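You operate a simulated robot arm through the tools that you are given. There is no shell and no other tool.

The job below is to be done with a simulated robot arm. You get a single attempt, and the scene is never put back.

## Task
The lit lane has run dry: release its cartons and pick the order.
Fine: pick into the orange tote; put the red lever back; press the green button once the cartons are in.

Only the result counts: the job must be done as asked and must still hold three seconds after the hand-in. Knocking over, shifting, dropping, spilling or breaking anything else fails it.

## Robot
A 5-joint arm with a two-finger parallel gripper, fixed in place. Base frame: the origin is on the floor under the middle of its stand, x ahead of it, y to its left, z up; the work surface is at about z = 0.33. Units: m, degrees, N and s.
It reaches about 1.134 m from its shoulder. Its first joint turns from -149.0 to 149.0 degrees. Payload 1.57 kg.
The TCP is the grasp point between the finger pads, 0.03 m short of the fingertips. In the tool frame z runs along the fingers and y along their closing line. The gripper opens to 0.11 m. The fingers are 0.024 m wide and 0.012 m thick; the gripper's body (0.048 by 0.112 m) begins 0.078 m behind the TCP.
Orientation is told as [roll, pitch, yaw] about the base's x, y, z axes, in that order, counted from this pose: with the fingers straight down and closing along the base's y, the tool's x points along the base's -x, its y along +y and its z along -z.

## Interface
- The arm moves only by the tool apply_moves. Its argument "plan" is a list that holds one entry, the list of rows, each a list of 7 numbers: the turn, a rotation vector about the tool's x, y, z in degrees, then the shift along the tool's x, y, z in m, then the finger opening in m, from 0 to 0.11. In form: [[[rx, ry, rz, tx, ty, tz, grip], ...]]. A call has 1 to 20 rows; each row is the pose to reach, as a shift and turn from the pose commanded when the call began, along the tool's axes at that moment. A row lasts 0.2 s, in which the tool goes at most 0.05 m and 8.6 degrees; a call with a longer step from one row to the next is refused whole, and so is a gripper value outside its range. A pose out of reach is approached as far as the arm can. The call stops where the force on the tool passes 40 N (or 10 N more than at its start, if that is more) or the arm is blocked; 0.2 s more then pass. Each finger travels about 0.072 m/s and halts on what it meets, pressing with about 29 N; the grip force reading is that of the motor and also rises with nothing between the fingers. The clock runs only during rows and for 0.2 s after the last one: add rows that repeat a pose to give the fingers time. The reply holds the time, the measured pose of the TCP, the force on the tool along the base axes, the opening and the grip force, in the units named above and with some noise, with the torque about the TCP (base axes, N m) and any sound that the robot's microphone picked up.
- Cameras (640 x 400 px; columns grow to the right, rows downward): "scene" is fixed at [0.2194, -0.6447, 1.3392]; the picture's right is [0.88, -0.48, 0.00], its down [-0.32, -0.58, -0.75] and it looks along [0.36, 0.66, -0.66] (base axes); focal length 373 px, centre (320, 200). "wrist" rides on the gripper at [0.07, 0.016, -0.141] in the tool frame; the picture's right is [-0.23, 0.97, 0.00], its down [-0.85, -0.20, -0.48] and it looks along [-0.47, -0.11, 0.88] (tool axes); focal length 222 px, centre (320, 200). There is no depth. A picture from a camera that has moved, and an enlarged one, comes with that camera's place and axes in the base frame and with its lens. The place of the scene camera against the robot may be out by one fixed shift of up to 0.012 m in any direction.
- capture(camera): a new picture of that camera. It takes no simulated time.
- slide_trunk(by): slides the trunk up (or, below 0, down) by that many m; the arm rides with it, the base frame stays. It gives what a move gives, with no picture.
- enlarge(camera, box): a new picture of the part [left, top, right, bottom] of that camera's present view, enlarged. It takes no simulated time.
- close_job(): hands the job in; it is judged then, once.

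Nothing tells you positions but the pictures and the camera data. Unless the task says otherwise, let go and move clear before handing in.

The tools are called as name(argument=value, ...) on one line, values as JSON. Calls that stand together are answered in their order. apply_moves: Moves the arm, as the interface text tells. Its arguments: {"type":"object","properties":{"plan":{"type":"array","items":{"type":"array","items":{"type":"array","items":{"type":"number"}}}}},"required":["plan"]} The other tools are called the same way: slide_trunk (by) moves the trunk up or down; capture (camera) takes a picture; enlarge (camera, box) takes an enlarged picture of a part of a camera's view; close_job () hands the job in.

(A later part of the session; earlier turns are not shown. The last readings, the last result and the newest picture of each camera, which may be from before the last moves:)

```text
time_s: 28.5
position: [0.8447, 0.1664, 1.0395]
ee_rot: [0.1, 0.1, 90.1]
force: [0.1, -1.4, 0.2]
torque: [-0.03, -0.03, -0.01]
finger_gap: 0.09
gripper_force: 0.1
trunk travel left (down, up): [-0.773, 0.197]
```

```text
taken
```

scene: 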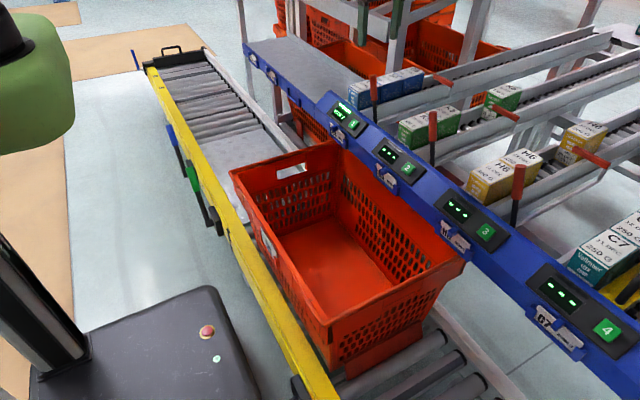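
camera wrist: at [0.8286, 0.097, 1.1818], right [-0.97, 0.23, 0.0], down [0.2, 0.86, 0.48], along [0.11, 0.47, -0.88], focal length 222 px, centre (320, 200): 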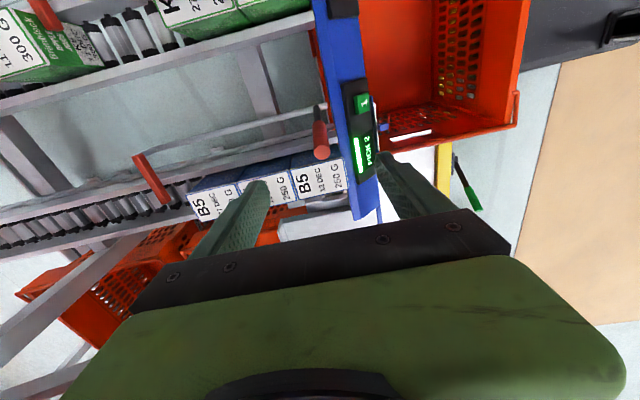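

The lever stands as before and the cartons rest at the front stop. I zoom in to measure the front B5 cartons.

enlarge(camera="wrist", box=[180, 90, 400, 228])

enlarge(camera="scene", box=[310, 50, 470, 150])

```text
2.90 times, centred on (290, 159) of wrist
camera zoom: at [0.8286, 0.097, 1.1818], right [-0.97, 0.23, 0.0], down [0.2, 0.86, 0.48], along [0.11, 0.47, -0.88], focal length 644 px, centre (407, 319)
```

zoom: 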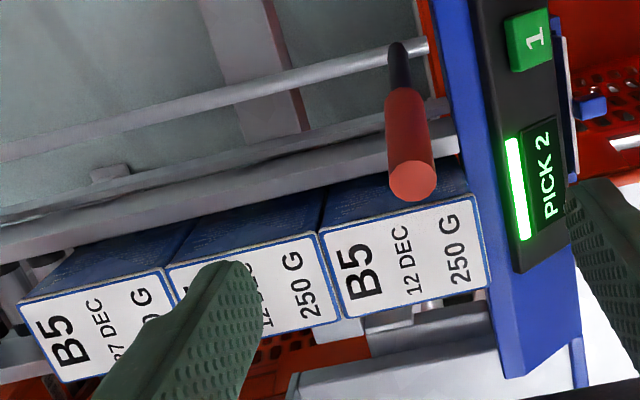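

```text
4.00 times, centred on (390, 100) of scene
camera zoom: at [0.2194, -0.6447, 1.3392], right [0.88, -0.48, 0.0], down [-0.32, -0.58, -0.75], along [0.36, 0.66, -0.66], focal length 1491 px, centre (40, 600)
```

zoom: 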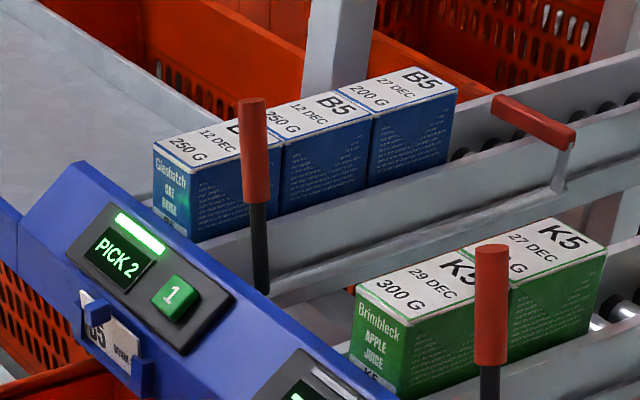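

Front carton measures about 0.082 × 0.055 m with its top at z ≈ 0.857, centred near (0.861, 0.234). Next I check the tote's shape for the placing spots.

enlarge(camera="scene", box=[215, 120, 485, 380])

enlarge(camera="wrist", box=[340, 0, 560, 220])

```text
1.54 times, centred on (350, 250) of scene
camera zoom: at [0.2194, -0.6447, 1.3392], right [0.88, -0.48, 0.0], down [-0.32, -0.58, -0.75], along [0.36, 0.66, -0.66], focal length 574 px, centre (274, 123)
```

zoom: 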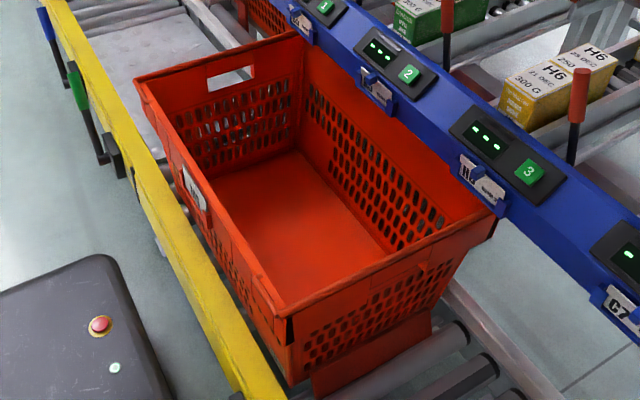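

```text
1.82 times, centred on (450, 110) of wrist
camera zoom: at [0.8286, 0.097, 1.1818], right [-0.97, 0.23, 0.0], down [0.2, 0.86, 0.48], along [0.11, 0.47, -0.88], focal length 404 px, centre (84, 364)
```

zoom: 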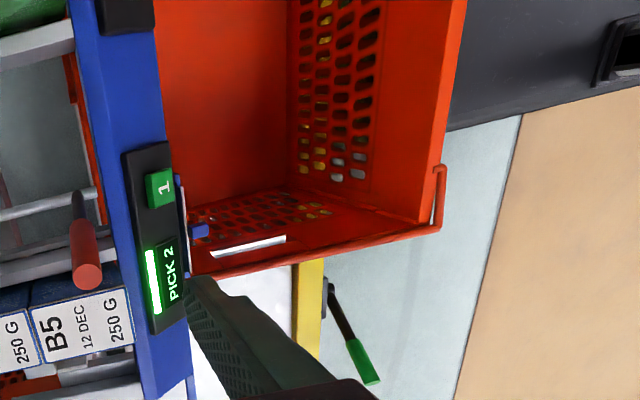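

The tote's rim is at z ≈ 0.65 with its floor near z ≈ 0.35, spanning roughly x 0.42–0.80, y −0.32–0.29. Now I turn the gripper back to close along y and position it over the front B5 carton, kept slightly behind the lever.

apply_moves(plan=[[[0, 0, 7.5, -0.006, -0.003, 0, 0.09], [0, 0, 15, -0.011, -0.006, 0, 0.09], [0, 0, 22.5, -0.017, -0.009, 0, 0.09], [0, 0, 30, -0.023, -0.012, 0, 0.09], [0, 0, 37.5, -0.028, -0.015, 0, 0.09], [0, 0, 45, -0.034, -0.018, 0, 0.09], [0, 0, 52.5, -0.04, -0.021, 0, 0.09], [0, 0, 60, -0.045, -0.024, 0, 0.09], [0, 0, 67.5, -0.051, -0.027, 0, 0.09], [0, 0, 75, -0.057, -0.03, 0, 0.09], [0, 0, 82.5, -0.062, -0.033, 0, 0.09], [0, 0, 90, -0.067, -0.036, 0, 0.09], [0, 0, 90, -0.067, -0.036, 0, 0.09]]])

capture(camera="wrist")

capture(camera="scene")

```text
time_s: 31.3
position: [0.8807, 0.2329, 1.0395]
ee_rot: [0.0, 0.0, -0.1]
force: [0.3, -0.1, 0.3]
torque: [0.03, 0.01, 0.01]
finger_gap: 0.0901
gripper_force: 0.1
trunk travel left (down, up): [-0.773, 0.197]
```

```text
taken
camera wrist: at [0.8108, 0.2498, 1.1818], right [0.23, 0.97, 0.0], down [0.85, -0.2, 0.48], along [0.47, -0.11, -0.88], focal length 222 px, centre (320, 200)
```

wrist: 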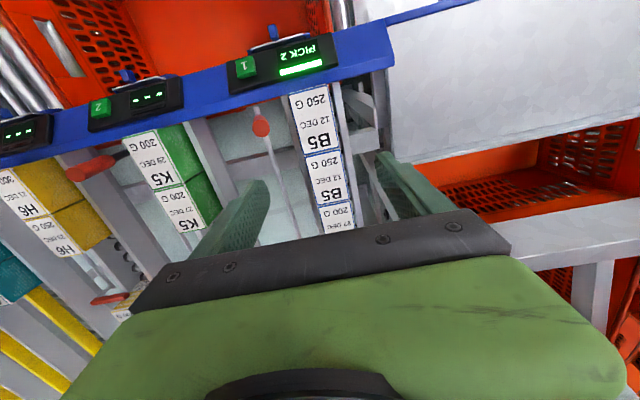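

```text
taken
```

scene: 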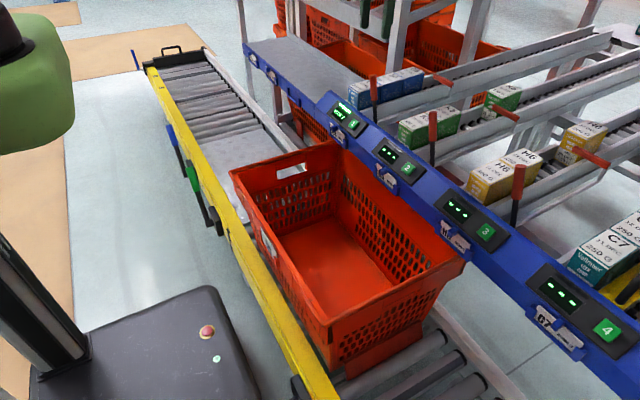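

enlarge(camera="wrist", box=[230, 60, 400, 230])

```text
2.35 times, centred on (315, 145) of wrist
camera zoom: at [0.8108, 0.2498, 1.1818], right [0.23, 0.97, 0.0], down [0.85, -0.2, 0.48], along [0.47, -0.11, -0.88], focal length 523 px, centre (332, 329)
```

zoom: 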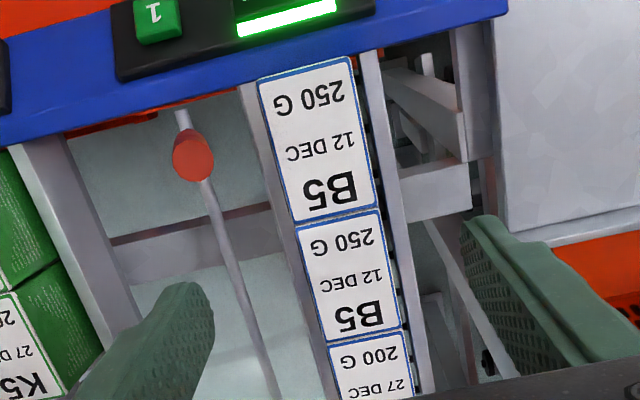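

The front carton spans x 0.821–0.905, y 0.204–0.257. I nudge 2 mm to centre on it and lower partway, then look again.

apply_moves(plan=[[[0, 0, 0, 0, -0.002, 0, 0.09], [0, 0, 0, 0, -0.002, 0, 0.09]]])

slide_trunk(by=-0.13)

capture(camera="wrist")

enlarge(camera="scene", box=[320, 20, 480, 120])

```text
time_s: 31.9
position: [0.8804, 0.2318, 1.0384]
ee_rot: [0.0, -0.1, 0.1]
force: [-0.9, -0.6, -0.7]
torque: [-0.03, -0.04, -0.02]
finger_gap: 0.09
gripper_force: 0.0
trunk travel left (down, up): [-0.773, 0.197]
```

```text
time_s: 33.5
position: [0.8812, 0.231, 0.9112]
ee_rot: [0.0, -0.1, 0.0]
force: [-0.2, -0.4, 0.0]
torque: [0.02, -0.02, 0.0]
finger_gap: 0.0899
gripper_force: 0.1
trunk travel left (down, up): [-0.643, 0.327]
```

```text
taken
camera wrist: at [0.8109, 0.2482, 1.0519], right [0.23, 0.97, 0.0], down [0.85, -0.2, 0.48], along [0.47, -0.11, -0.88], focal length 222 px, centre (320, 200)
```

wrist: 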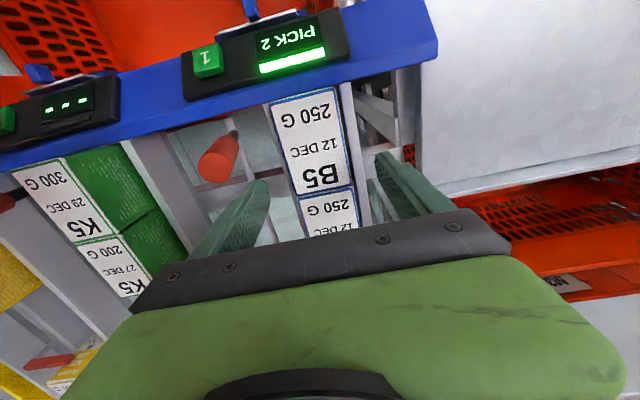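

```text
4.00 times, centred on (400, 70) of scene
camera zoom: at [0.2194, -0.6447, 1.3392], right [0.88, -0.48, 0.0], down [-0.32, -0.58, -0.75], along [0.36, 0.66, -0.66], focal length 1491 px, centre (0, 720)
```

zoom: 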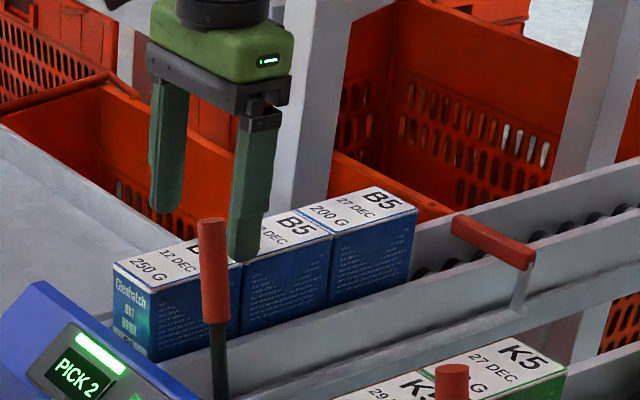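

Alignment looks right: the fingers straddle the front carton and stay behind the lever. I lower to gripping height and close.

slide_trunk(by=-0.06)

enlarge(camera="scene", box=[320, 40, 480, 140])

capture(camera="wrist")

```text
time_s: 34.5
position: [0.8802, 0.2327, 0.85]
ee_rot: [0.0, 0.0, -0.1]
force: [0.4, -0.3, 0.7]
torque: [-0.02, 0.02, 0.0]
finger_gap: 0.0902
gripper_force: 0.0
trunk travel left (down, up): [-0.583, 0.387]
```

```text
4.00 times, centred on (400, 90) of scene
camera zoom: at [0.2194, -0.6447, 1.3392], right [0.88, -0.48, 0.0], down [-0.32, -0.58, -0.75], along [0.36, 0.66, -0.66], focal length 1491 px, centre (0, 640)
```

zoom: 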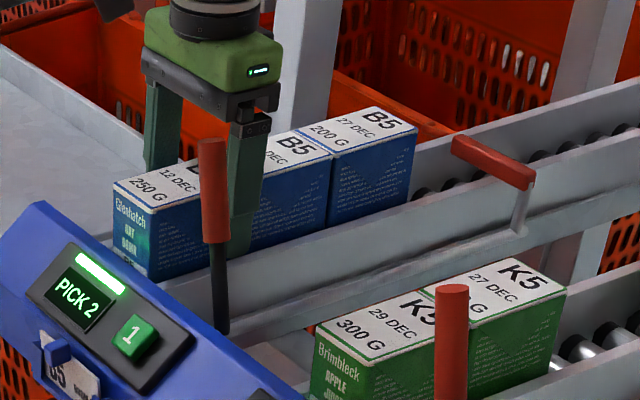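

```text
taken
camera wrist: at [0.8109, 0.2482, 0.9919], right [0.23, 0.97, 0.0], down [0.85, -0.2, 0.48], along [0.47, -0.11, -0.88], focal length 222 px, centre (320, 200)
```

wrist: 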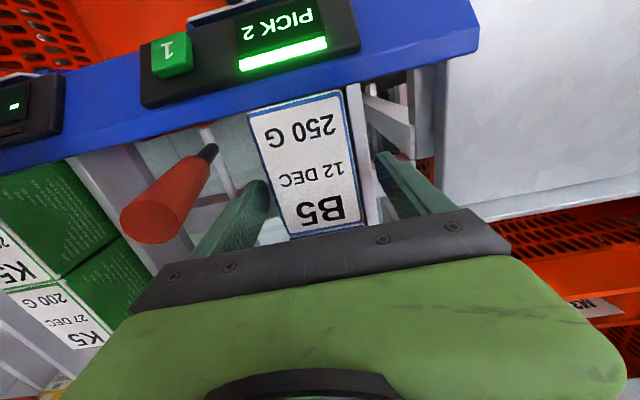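

Fingers are at carton height with no contact yet. I close on the carton.

apply_moves(plan=[[[0, 0, 0, 0, 0, 0, 0.075], [0, 0, 0, 0, 0, 0, 0.065], [0, 0, 0, 0, 0, 0, 0.058], [0, 0, 0, 0, 0, 0, 0.05], [0, 0, 0, 0, 0, 0, 0.045], [0, 0, 0, 0, 0, 0, 0.045]]])

capture(camera="wrist")

```text
time_s: 35.9
position: [0.8823, 0.2314, 0.8495]
ee_rot: [-0.1, 0.0, -0.1]
force: [1.7, 0.4, 1.0]
torque: [-0.02, -0.01, -0.03]
finger_gap: 0.0548
gripper_force: 29.3
trunk travel left (down, up): [-0.583, 0.387]
```

```text
taken
camera wrist: at [0.811, 0.2481, 0.9918], right [0.23, 0.97, 0.0], down [0.85, -0.2, 0.48], along [0.47, -0.11, -0.88], focal length 222 px, centre (320, 200)
```

wrist: 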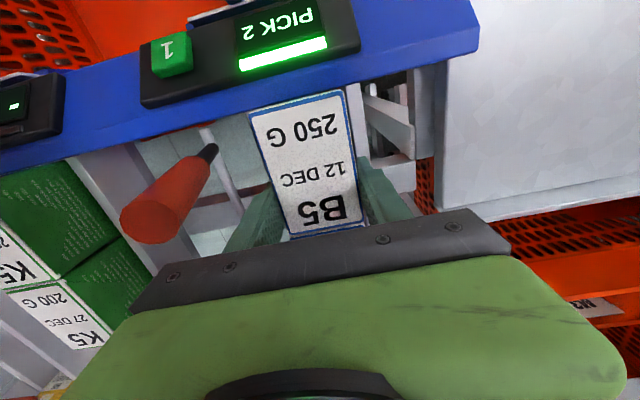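

The carton is gripped (gap 0.055, 29 N). I lift a little first, then the rest.

slide_trunk(by=0.03)

enlarge(camera="scene", box=[320, 40, 480, 140])

```text
time_s: 36.6
position: [0.8795, 0.2321, 0.8804]
ee_rot: [0.0, 0.0, -0.1]
force: [2.0, 0.0, 7.1]
torque: [0.0, 0.24, 0.06]
finger_gap: 0.0548
gripper_force: 13.1
trunk travel left (down, up): [-0.613, 0.357]
```

```text
4.00 times, centred on (400, 90) of scene
camera zoom: at [0.2194, -0.6447, 1.3392], right [0.88, -0.48, 0.0], down [-0.32, -0.58, -0.75], along [0.36, 0.66, -0.66], focal length 1491 px, centre (0, 640)
```

zoom: 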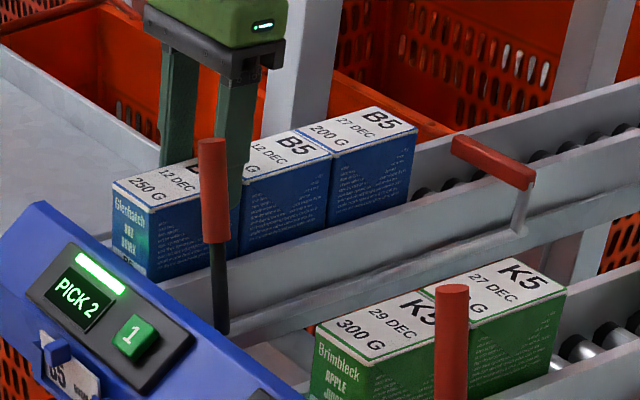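

The scene view suggests the carton may not have followed. I check with the wrist camera before doing anything more.

capture(camera="wrist")

enlarge(camera="scene", box=[340, 60, 420, 110])

```text
taken
camera wrist: at [0.8107, 0.2482, 1.0223], right [0.23, 0.97, 0.0], down [0.85, -0.2, 0.48], along [0.47, -0.11, -0.88], focal length 222 px, centre (320, 200)
```

wrist: 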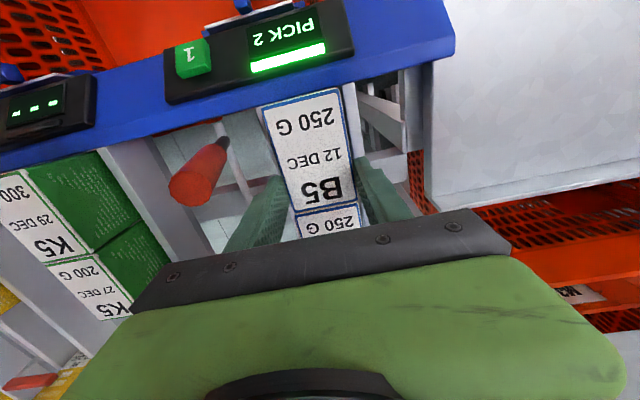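

```text
8.00 times, centred on (380, 85) of scene
camera zoom: at [0.2194, -0.6447, 1.3392], right [0.88, -0.48, 0.0], down [-0.32, -0.58, -0.75], along [0.36, 0.66, -0.66], focal length 2982 px, centre (-160, 1120)
```

zoom: 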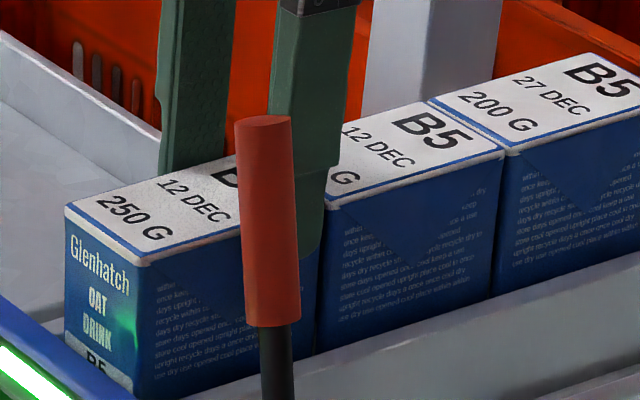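

The carton stayed put and the pads slid up its sides, so the hold was too weak (my commanded gap was only slightly below its width) or something is catching it. I look closely at the front stop.

enlarge(camera="wrist", box=[220, 60, 420, 225])

enlarge(camera="scene", box=[390, 90, 480, 150])

```text
2.42 times, centred on (320, 142) of wrist
camera zoom: at [0.8107, 0.2482, 1.0223], right [0.23, 0.97, 0.0], down [0.85, -0.2, 0.48], along [0.47, -0.11, -0.88], focal length 538 px, centre (320, 339)
```

zoom: 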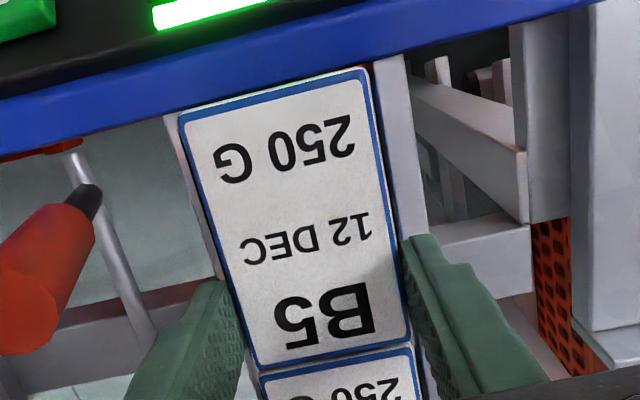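

```text
6.67 times, centred on (435, 120) of scene
camera zoom: at [0.2194, -0.6447, 1.3392], right [0.88, -0.48, 0.0], down [-0.32, -0.58, -0.75], along [0.36, 0.66, -0.66], focal length 2485 px, centre (-447, 733)
```

zoom: 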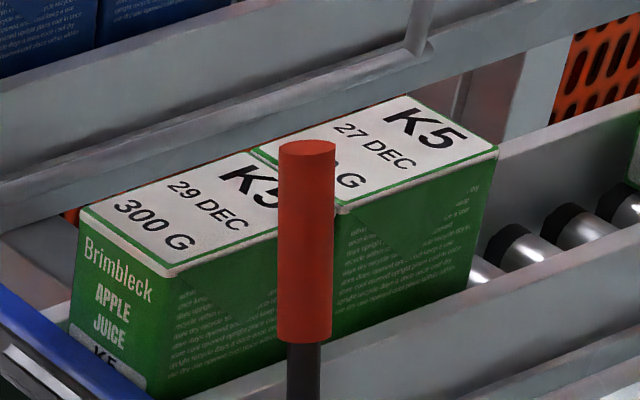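

Nothing seems to catch the carton, so I'll re-grip lower with a full-force close command (gap 0) and lift slowly.

apply_moves(plan=[[[0, 0, 0, 0, 0, 0, 0.07], [0, 0, 0, 0, 0, 0, 0.085], [0, 0, 0, 0, 0, 0, 0.085]]])

slide_trunk(by=-0.034)

apply_moves(plan=[[[0, 0, 0, 0, 0, 0, 0.07], [0, 0, 0, 0, 0, 0, 0.06], [0, 0, 0, 0, 0, 0, 0.04], [0, 0, 0, 0, 0, 0, 0.0], [0, 0, 0, 0, 0, 0, 0.0], [0, 0, 0, 0, 0, 0, 0.0], [0, 0, 0, 0, 0, 0, 0.0]]])

```text
time_s: 37.4
position: [0.8813, 0.2317, 0.8802]
ee_rot: [-0.1, 0.0, 0.0]
force: [0.4, 0.4, -1.0]
torque: [0.01, -0.01, -0.02]
finger_gap: 0.0849
gripper_force: 0.2
trunk travel left (down, up): [-0.613, 0.357]
```

```text
time_s: 38.2
position: [0.8807, 0.2316, 0.8454]
ee_rot: [0.0, 0.0, 0.0]
force: [0.7, -1.0, -0.1]
torque: [-0.01, 0.01, 0.0]
finger_gap: 0.085
gripper_force: 0.1
trunk travel left (down, up): [-0.579, 0.391]
```

```text
time_s: 39.8
position: [0.8818, 0.2313, 0.8451]
ee_rot: [0.0, 0.1, 0.0]
force: [-0.6, 0.7, 0.5]
torque: [0.04, -0.01, 0.0]
finger_gap: 0.055
gripper_force: 29.0
trunk travel left (down, up): [-0.579, 0.391]
```

slide_trunk(by=0.012)

enlarge(camera="scene", box=[340, 60, 420, 110])

enlarge(camera="wrist", box=[220, 60, 420, 225])

```text
time_s: 40.4
position: [0.8809, 0.2321, 0.8566]
ee_rot: [0.0, -0.1, 0.0]
force: [0.3, -0.5, -2.4]
torque: [0.02, -0.02, 0.04]
finger_gap: 0.0551
gripper_force: 29.6
trunk travel left (down, up): [-0.591, 0.379]
```

```text
8.00 times, centred on (380, 85) of scene
camera zoom: at [0.2194, -0.6447, 1.3392], right [0.88, -0.48, 0.0], down [-0.32, -0.58, -0.75], along [0.36, 0.66, -0.66], focal length 2982 px, centre (-160, 1120)
```

zoom: 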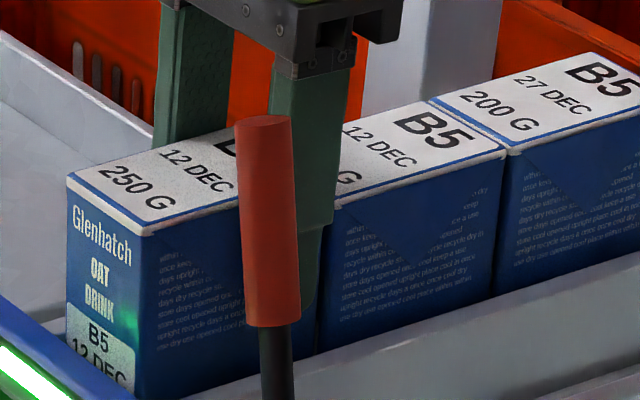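

```text
2.42 times, centred on (320, 142) of wrist
camera zoom: at [0.8111, 0.2483, 0.9996], right [0.23, 0.97, 0.0], down [0.86, -0.2, 0.48], along [0.47, -0.11, -0.88], focal length 538 px, centre (320, 339)
```

zoom: 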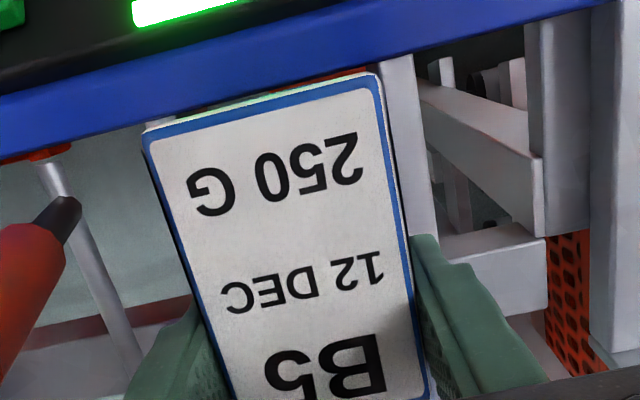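

The carton now follows (weight ≈ 2.4 N on the tool, grip 29.6 N). I continue lifting.

slide_trunk(by=0.06)

slide_trunk(by=0.12)

capture(camera="scene")

capture(camera="wrist")

```text
time_s: 41.4
position: [0.8802, 0.231, 0.9179]
ee_rot: [0.0, 0.0, 0.0]
force: [0.3, 0.6, -2.3]
torque: [-0.03, -0.06, 0.0]
finger_gap: 0.0549
gripper_force: 28.7
trunk travel left (down, up): [-0.651, 0.319]
```

```text
time_s: 42.9
position: [0.8813, 0.2323, 1.0376]
ee_rot: [0.0, 0.1, 0.1]
force: [0.4, -0.5, -2.2]
torque: [-0.02, -0.03, 0.02]
finger_gap: 0.0549
gripper_force: 29.0
trunk travel left (down, up): [-0.771, 0.199]
```

```text
taken
```

scene: 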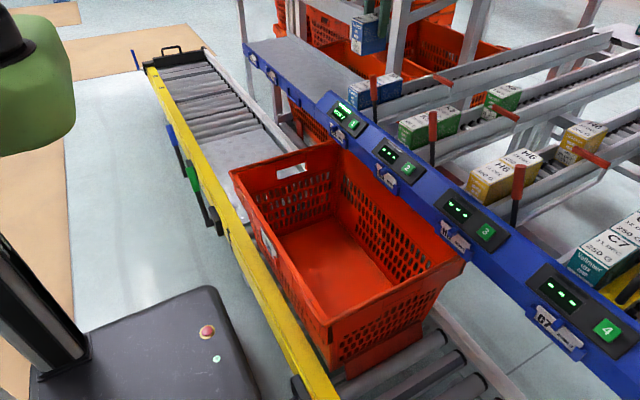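

```text
taken
camera wrist: at [0.8112, 0.2483, 1.1795], right [0.23, 0.97, 0.0], down [0.86, -0.2, 0.48], along [0.47, -0.11, -0.88], focal length 222 px, centre (320, 200)
```

wrist: 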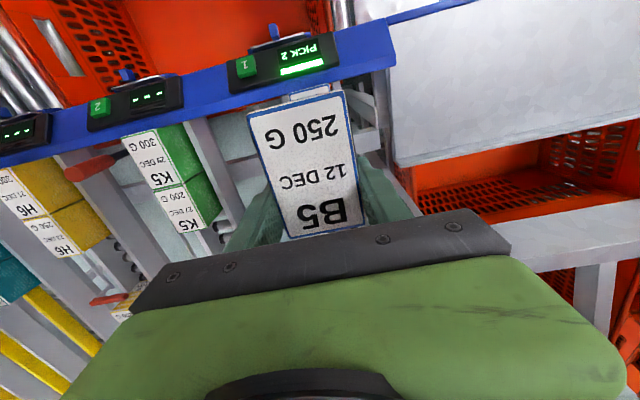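

Carton 1 is clear and the other two have rolled forward. I carry it over the tote.

apply_moves(plan=[[[0, 0, 0, 0.03, -0.013, 0, 0.0], [0, 0, 0, 0.065, -0.028, 0, 0.0], [0, 0, 0, 0.1, -0.043, 0, 0.0], [0, 0, 0, 0.135, -0.058, 0, 0.0], [0, 0, 0, 0.17, -0.073, 0, 0.0], [0, 0, 0, 0.205, -0.088, 0, 0.0], [0, 0, 0, 0.24, -0.103, 0, 0.0], [0, 0, 0, 0.275, -0.118, 0, 0.0], [0, 0, 0, 0.3, -0.13, 0, 0.0], [0, 0, 0, 0.3, -0.13, 0, 0.0]]])

capture(camera="scene")

capture(camera="wrist")

```text
time_s: 45.1
position: [0.582, 0.1001, 1.0373]
ee_rot: [0.0, 0.0, 0.0]
force: [0.0, 0.1, -2.4]
torque: [-0.01, -0.06, 0.0]
finger_gap: 0.0547
gripper_force: 29.1
trunk travel left (down, up): [-0.771, 0.199]
```

```text
taken
```

scene: 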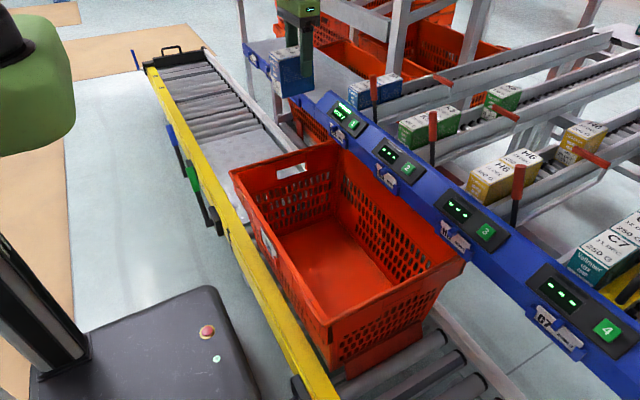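

```text
taken
camera wrist: at [0.5115, 0.1161, 1.1797], right [0.23, 0.97, 0.0], down [0.85, -0.2, 0.48], along [0.47, -0.11, -0.88], focal length 222 px, centre (320, 200)
```

wrist: 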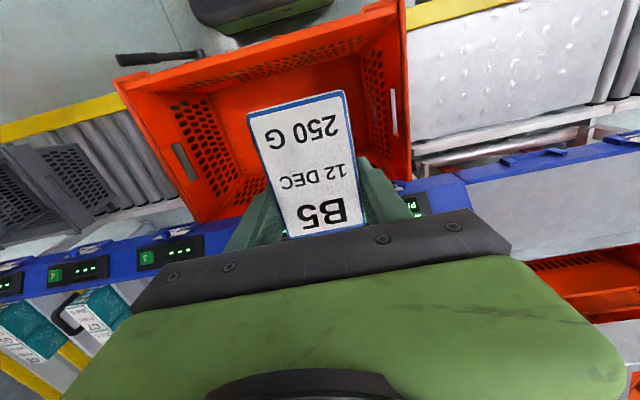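

Carton 1 hangs over the tote. Before lowering, I want to know what the dark/green thing near the tote's back edge is — possibly the arm's own link.

enlarge(camera="wrist", box=[100, 0, 440, 230])

enlarge(camera="scene", box=[0, 0, 160, 400])

enlarge(camera="scene", box=[240, 0, 360, 110])

```text
1.74 times, centred on (270, 115) of wrist
camera zoom: at [0.5115, 0.1161, 1.1797], right [0.23, 0.97, 0.0], down [0.85, -0.2, 0.48], along [0.47, -0.11, -0.88], focal length 386 px, centre (407, 348)
```

zoom: 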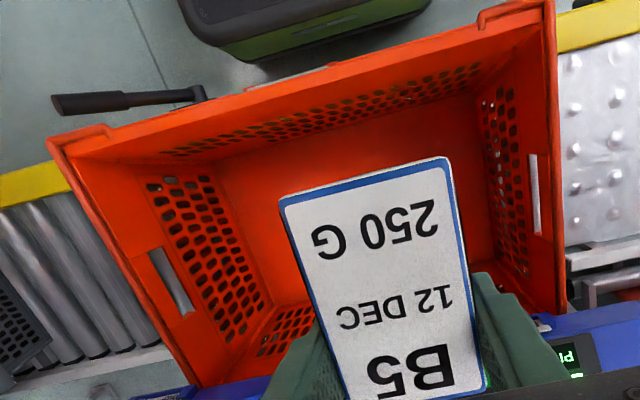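

```text
1.00 times, centred on (80, 200) of scene (not enlarged: the box is as wide or as high as the picture)
camera zoom: at [0.2194, -0.6447, 1.3392], right [0.88, -0.48, 0.0], down [-0.32, -0.58, -0.75], along [0.36, 0.66, -0.66], focal length 373 px, centre (560, 200)
```

zoom: 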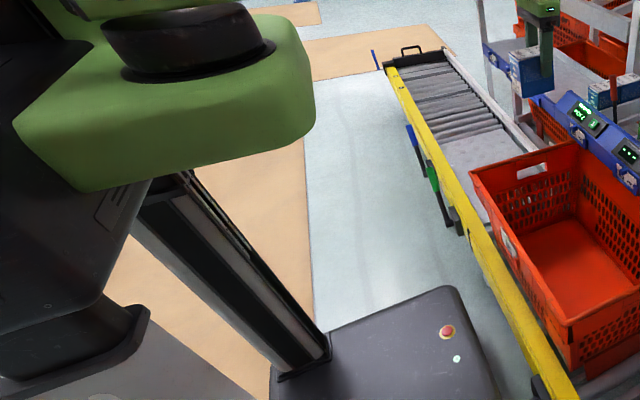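

```text
3.64 times, centred on (300, 55) of scene
camera zoom: at [0.2194, -0.6447, 1.3392], right [0.88, -0.48, 0.0], down [-0.32, -0.58, -0.75], along [0.36, 0.66, -0.66], focal length 1356 px, centre (393, 727)
```

zoom: 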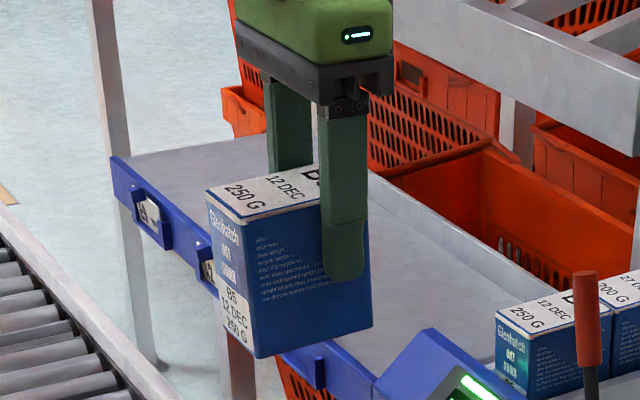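

The dark/green thing is the robot's own cart top, well away. Enlarging along the frame edge shows beyond it, so I use that to see the arm's links above and judge clearance to the tote rim.

enlarge(camera="scene", box=[0, 0, 640, 10])

enlarge(camera="scene", box=[0, 0, 10, 10])

```text
1.00 times, centred on (320, 5) of scene (not enlarged: the box is as wide or as high as the picture)
camera zoom: at [0.2194, -0.6447, 1.3392], right [0.88, -0.48, 0.0], down [-0.32, -0.58, -0.75], along [0.36, 0.66, -0.66], focal length 373 px, centre (320, 395)
```

zoom: 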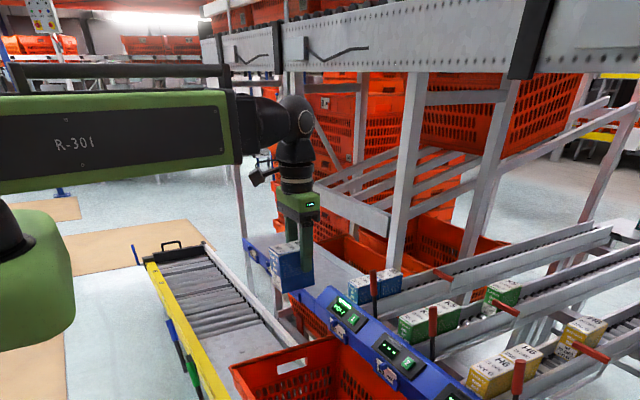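

```text
16.00 times, centred on (5, 5) of scene
camera zoom: at [0.2194, -0.6447, 1.3392], right [0.88, -0.48, 0.0], down [-0.32, -0.58, -0.75], along [0.36, 0.66, -0.66], focal length 5964 px, centre (5360, 3320)
```

zoom: 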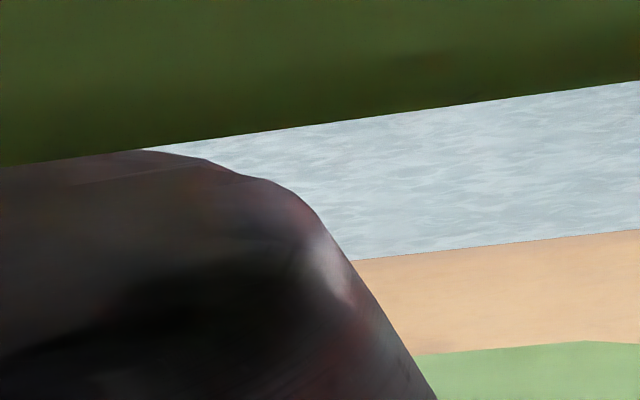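

The wide view shows the boom box ("R-301") ends near x ≈ 0.44 and hangs about 0.19 m above the TCP, so it could meet the tote's rim if I lower too far. I measure its lower edge more exactly.

enlarge(camera="scene", box=[180, 0, 340, 2])

enlarge(camera="scene", box=[40, 0, 240, 2])

enlarge(camera="wrist", box=[300, 0, 460, 3])

```text
4.00 times, centred on (260, 1) of scene
camera zoom: at [0.2194, -0.6447, 1.3392], right [0.88, -0.48, 0.0], down [-0.32, -0.58, -0.75], along [0.36, 0.66, -0.66], focal length 1491 px, centre (560, 996)
```

zoom: 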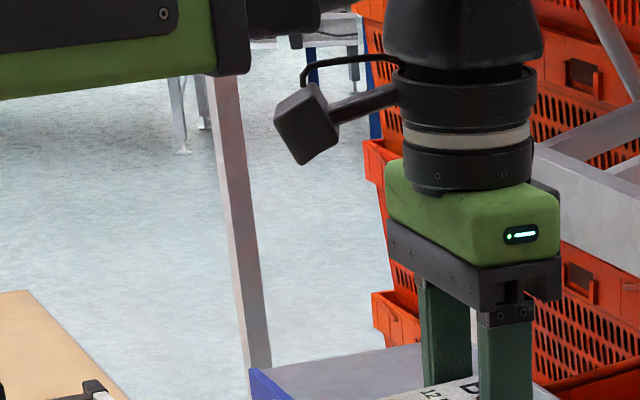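

```text
3.20 times, centred on (140, 1) of scene
camera zoom: at [0.2194, -0.6447, 1.3392], right [0.88, -0.48, 0.0], down [-0.32, -0.58, -0.75], along [0.36, 0.66, -0.66], focal length 1193 px, centre (896, 837)
```

zoom: 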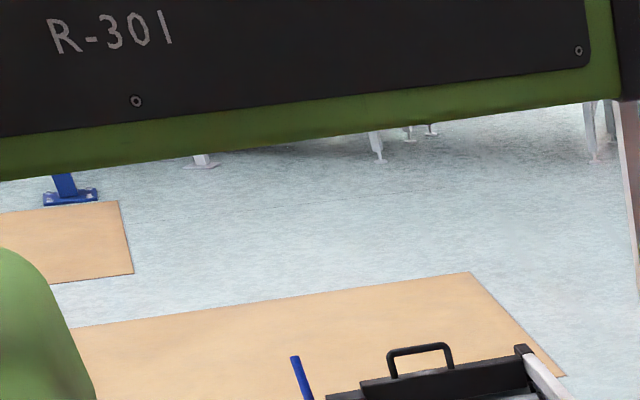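

```text
4.00 times, centred on (380, 2) of wrist
camera zoom: at [0.5115, 0.1161, 1.1797], right [0.23, 0.97, 0.0], down [0.85, -0.2, 0.48], along [0.47, -0.11, -0.88], focal length 888 px, centre (80, 994)
```

zoom: 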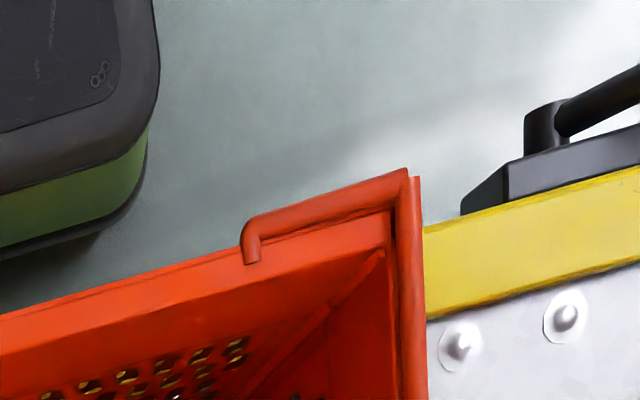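

The boom's underside sits about 0.19–0.20 m above the TCP and the tote rim is at z ≈ 0.655, so I can lower the TCP to roughly 0.47. I lower most of the way and check the clearance.

slide_trunk(by=-0.45)

capture(camera="scene")

capture(camera="wrist")

```text
refused: -0.45 is not a number from -0.4 to 0.4
```

```text
taken
```

scene: 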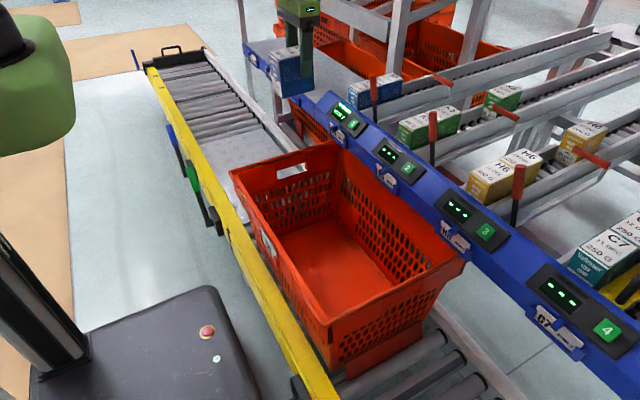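

```text
taken
camera wrist: at [0.5115, 0.1161, 1.1797], right [0.23, 0.97, 0.0], down [0.85, -0.2, 0.48], along [0.47, -0.11, -0.88], focal length 222 px, centre (320, 200)
```

wrist: 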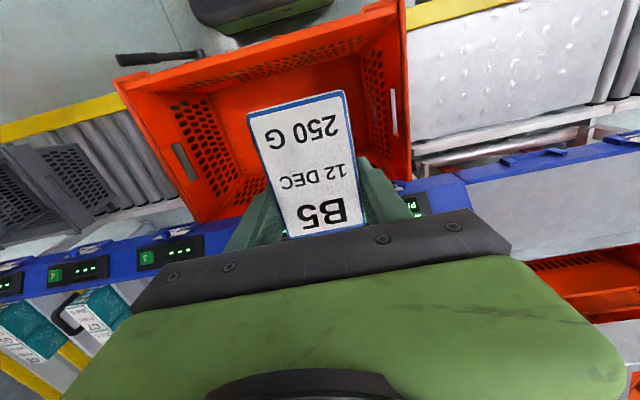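

The slide was refused because a step may be at most 0.4 m; nothing moved. I lower in smaller steps.

slide_trunk(by=-0.3)

slide_trunk(by=-0.12)

capture(camera="scene")

capture(camera="wrist")

```text
time_s: 48.1
position: [0.5814, 0.1011, 0.7382]
ee_rot: [0.0, 0.0, 0.0]
force: [-0.2, -0.8, -1.8]
torque: [0.0, -0.05, -0.02]
finger_gap: 0.0542
gripper_force: 28.9
trunk travel left (down, up): [-0.471, 0.499]
```

```text
time_s: 49.6
position: [0.5825, 0.0998, 0.6172]
ee_rot: [-0.1, -0.1, 0.0]
force: [0.7, 0.8, -1.9]
torque: [0.02, -0.06, 0.01]
finger_gap: 0.0548
gripper_force: 28.8
trunk travel left (down, up): [-0.351, 0.619]
```

```text
taken
```

scene: 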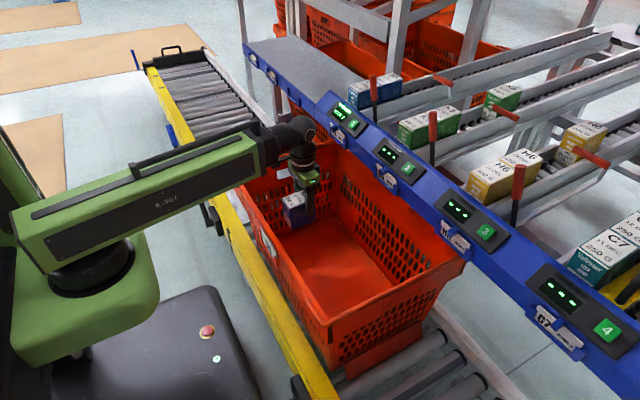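

```text
taken
camera wrist: at [0.5115, 0.1163, 0.7598], right [0.23, 0.97, 0.0], down [0.85, -0.2, 0.48], along [0.47, -0.11, -0.88], focal length 222 px, centre (320, 200)
```

wrist: 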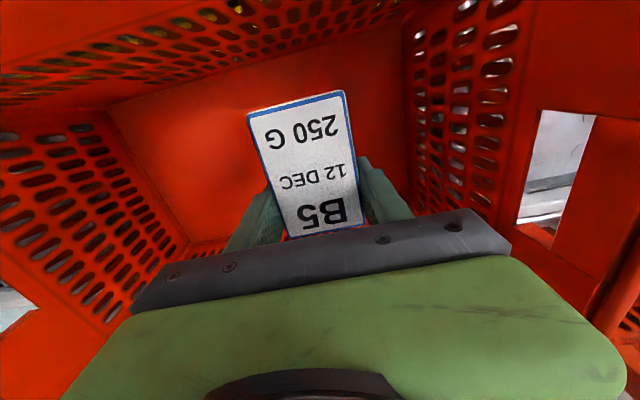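

Now the boom and the tote rim are both in view. I zoom to judge the clearance.

enlarge(camera="scene", box=[200, 110, 360, 260])

enlarge(camera="wrist", box=[200, 0, 500, 10])

enlarge(camera="wrist", box=[0, 0, 640, 250])

```text
2.67 times, centred on (280, 185) of scene
camera zoom: at [0.2194, -0.6447, 1.3392], right [0.88, -0.48, 0.0], down [-0.32, -0.58, -0.75], along [0.36, 0.66, -0.66], focal length 994 px, centre (427, 240)
```

zoom: 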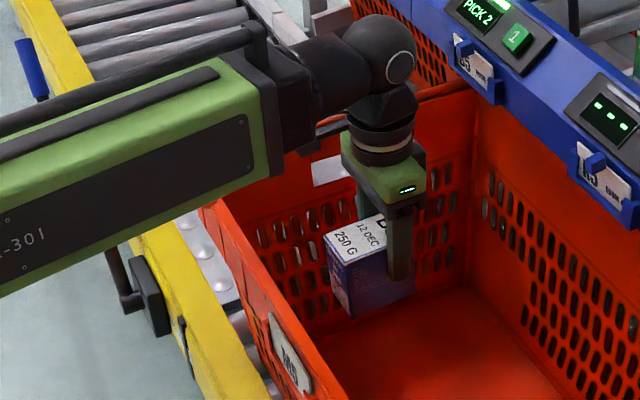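

```text
2.13 times, centred on (350, 5) of wrist
camera zoom: at [0.5115, 0.1163, 0.7598], right [0.23, 0.97, 0.0], down [0.85, -0.2, 0.48], along [0.47, -0.11, -0.88], focal length 474 px, centre (256, 616)
```

zoom: 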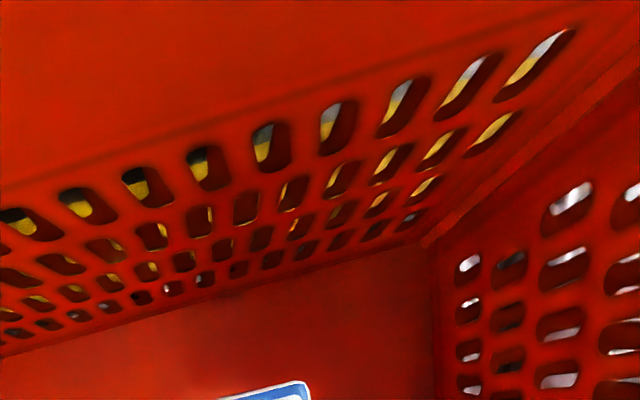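

```text
1.00 times, centred on (320, 125) of wrist (not enlarged: the box is as wide or as high as the picture)
camera zoom: at [0.5115, 0.1163, 0.7598], right [0.23, 0.97, 0.0], down [0.85, -0.2, 0.48], along [0.47, -0.11, -0.88], focal length 222 px, centre (320, 275)
```

zoom: 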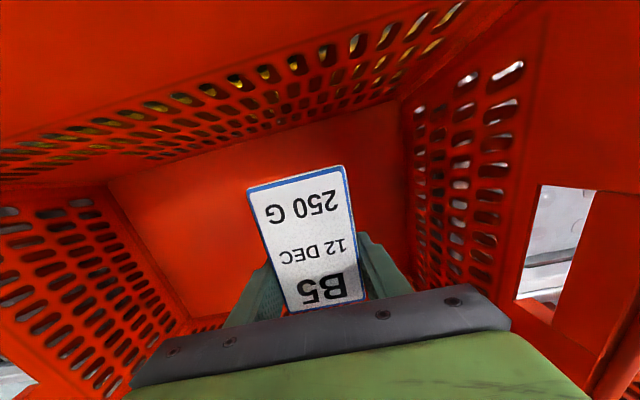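

From this close view I place the tote floor at z ≈ 0.36, so with the carton's bottom 0.075 m below the TCP only a small gap remains at TCP ≈ 0.46. I go down further, checking the boom against the rim.

slide_trunk(by=-0.11)

enlarge(camera="scene", box=[180, 130, 340, 230])

capture(camera="wrist")

```text
time_s: 51.0
position: [0.5817, 0.1007, 0.5086]
ee_rot: [0.0, 0.0, -0.1]
force: [0.0, 0.4, -2.0]
torque: [0.01, -0.03, -0.01]
finger_gap: 0.0547
gripper_force: 29.3
trunk travel left (down, up): [-0.241, 0.729]
```

```text
4.00 times, centred on (260, 180) of scene
camera zoom: at [0.2194, -0.6447, 1.3392], right [0.88, -0.48, 0.0], down [-0.32, -0.58, -0.75], along [0.36, 0.66, -0.66], focal length 1491 px, centre (560, 280)
```

zoom: 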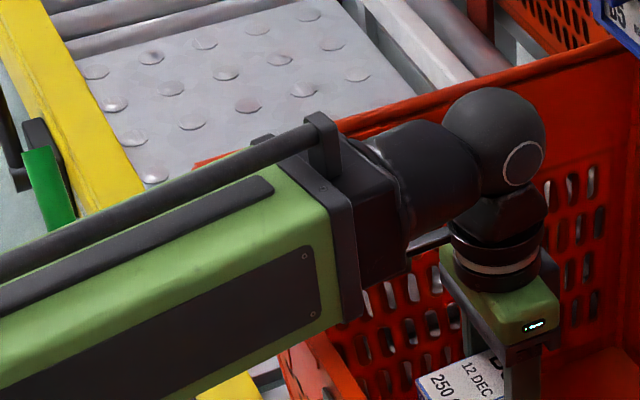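

```text
taken
camera wrist: at [0.5115, 0.1163, 0.6498], right [0.23, 0.97, 0.0], down [0.85, -0.2, 0.48], along [0.47, -0.11, -0.88], focal length 222 px, centre (320, 200)
```

wrist: 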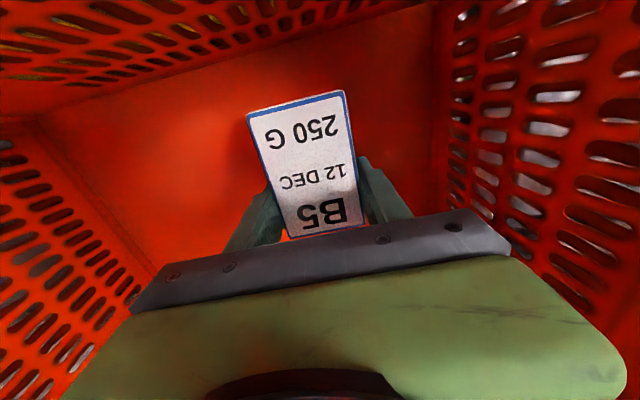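

The boom's underside is at z ≈ 0.705 now, 0.05 m over the rim, so another 0.04 m is safe. Then I relax the grip gradually so the carton settles between the fingers.

slide_trunk(by=-0.039)

enlarge(camera="scene", box=[180, 130, 340, 230])

enlarge(camera="wrist", box=[160, 60, 420, 240])

```text
time_s: 51.9
position: [0.581, 0.1016, 0.4686]
ee_rot: [0.0, 0.1, 0.0]
force: [0.1, -0.3, -1.1]
torque: [-0.01, -0.04, 0.0]
finger_gap: 0.0546
gripper_force: 29.3
trunk travel left (down, up): [-0.202, 0.768]
```

```text
4.00 times, centred on (260, 180) of scene
camera zoom: at [0.2194, -0.6447, 1.3392], right [0.88, -0.48, 0.0], down [-0.32, -0.58, -0.75], along [0.36, 0.66, -0.66], focal length 1491 px, centre (560, 280)
```

zoom: 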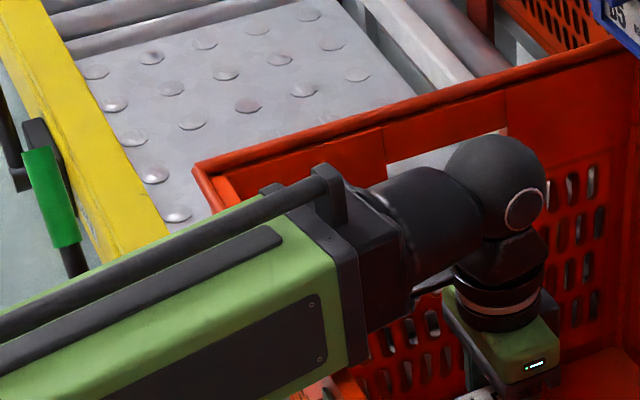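

```text
2.22 times, centred on (290, 150) of wrist
camera zoom: at [0.5115, 0.1163, 0.6107], right [0.23, 0.97, 0.0], down [0.85, -0.2, 0.48], along [0.47, -0.11, -0.88], focal length 494 px, centre (387, 311)
```

zoom: 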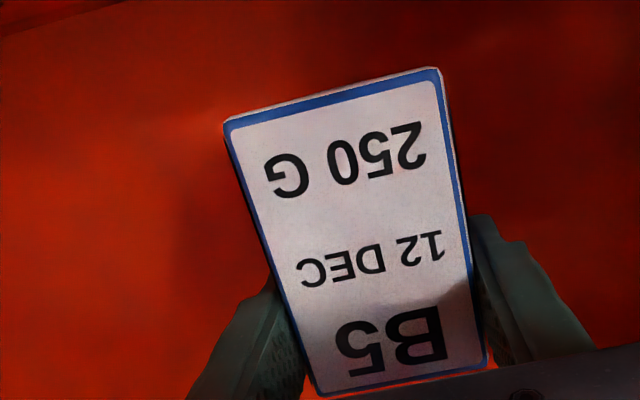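

There's no contact force and about 1 cm of boom clearance left. I relax the grip gradually here.

apply_moves(plan=[[[0, 0, 0, 0, 0, 0, 0.03], [0, 0, 0, 0, 0, 0, 0.04], [0, 0, 0, 0, 0, 0, 0.044], [0, 0, 0, 0, 0, 0, 0.046], [0, 0, 0, 0, 0, 0, 0.048], [0, 0, 0, 0, 0, 0, 0.05], [0, 0, 0, 0, 0, 0, 0.051], [0, 0, 0, 0, 0, 0, 0.052], [0, 0, 0, 0, 0, 0, 0.053], [0, 0, 0, 0, 0, 0, 0.054], [0, 0, 0, 0, 0, 0, 0.055], [0, 0, 0, 0, 0, 0, 0.056], [0, 0, 0, 0, 0, 0, 0.057]]])

capture(camera="wrist")

```text
time_s: 54.6
position: [0.5814, 0.0999, 0.4678]
ee_rot: [-0.1, 0.0, 0.1]
force: [-0.1, 0.4, -0.1]
torque: [-0.05, 0.03, 0.02]
finger_gap: 0.057
gripper_force: 0.0
trunk travel left (down, up): [-0.202, 0.768]
```

```text
taken
camera wrist: at [0.5114, 0.1163, 0.6109], right [0.23, 0.97, 0.0], down [0.85, -0.2, 0.48], along [0.47, -0.11, -0.88], focal length 222 px, centre (320, 200)
```

wrist: 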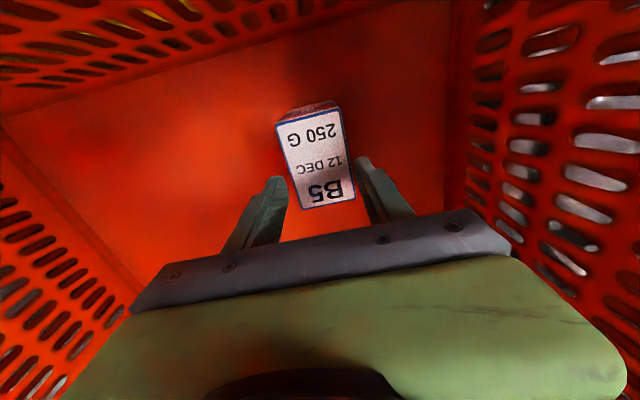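

Carton 1 stands upright on the tote floor. I raise the gripper clear.

slide_trunk(by=0.35)

slide_trunk(by=0.22)

capture(camera="scene")

capture(camera="wrist")

```text
time_s: 58.1
position: [0.5813, 0.1003, 0.8182]
ee_rot: [0.0, 0.0, 0.0]
force: [1.0, 0.3, -0.2]
torque: [-0.02, 0.0, -0.02]
finger_gap: 0.0569
gripper_force: 0.0
trunk travel left (down, up): [-0.552, 0.418]
```

```text
time_s: 60.4
position: [0.5815, 0.1005, 1.039]
ee_rot: [-0.1, 0.0, 0.0]
force: [0.2, 1.4, -0.3]
torque: [-0.02, -0.03, 0.02]
finger_gap: 0.0573
gripper_force: 0.0
trunk travel left (down, up): [-0.772, 0.198]
```

```text
taken
```

scene: 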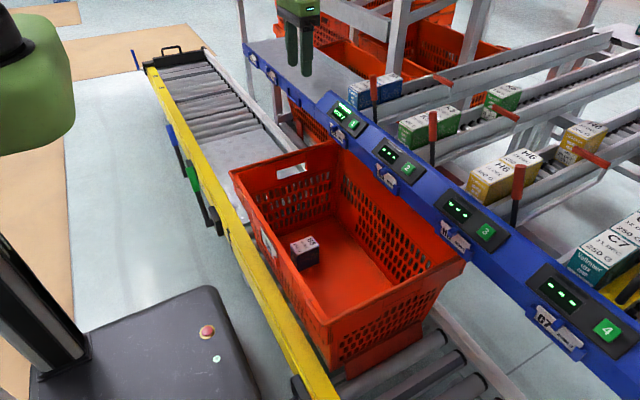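

```text
taken
camera wrist: at [0.5114, 0.1163, 1.1808], right [0.23, 0.97, 0.0], down [0.85, -0.2, 0.48], along [0.47, -0.11, -0.88], focal length 222 px, centre (320, 200)
```

wrist: 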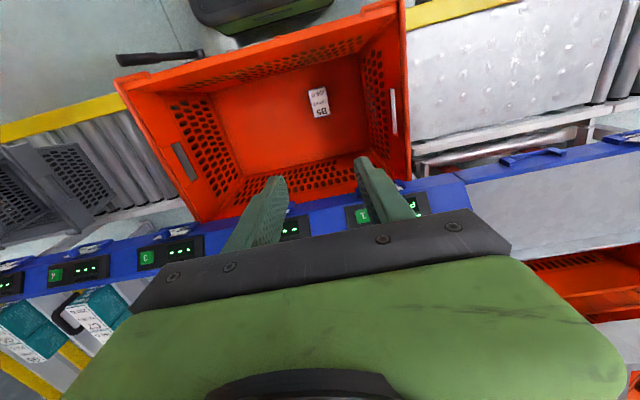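

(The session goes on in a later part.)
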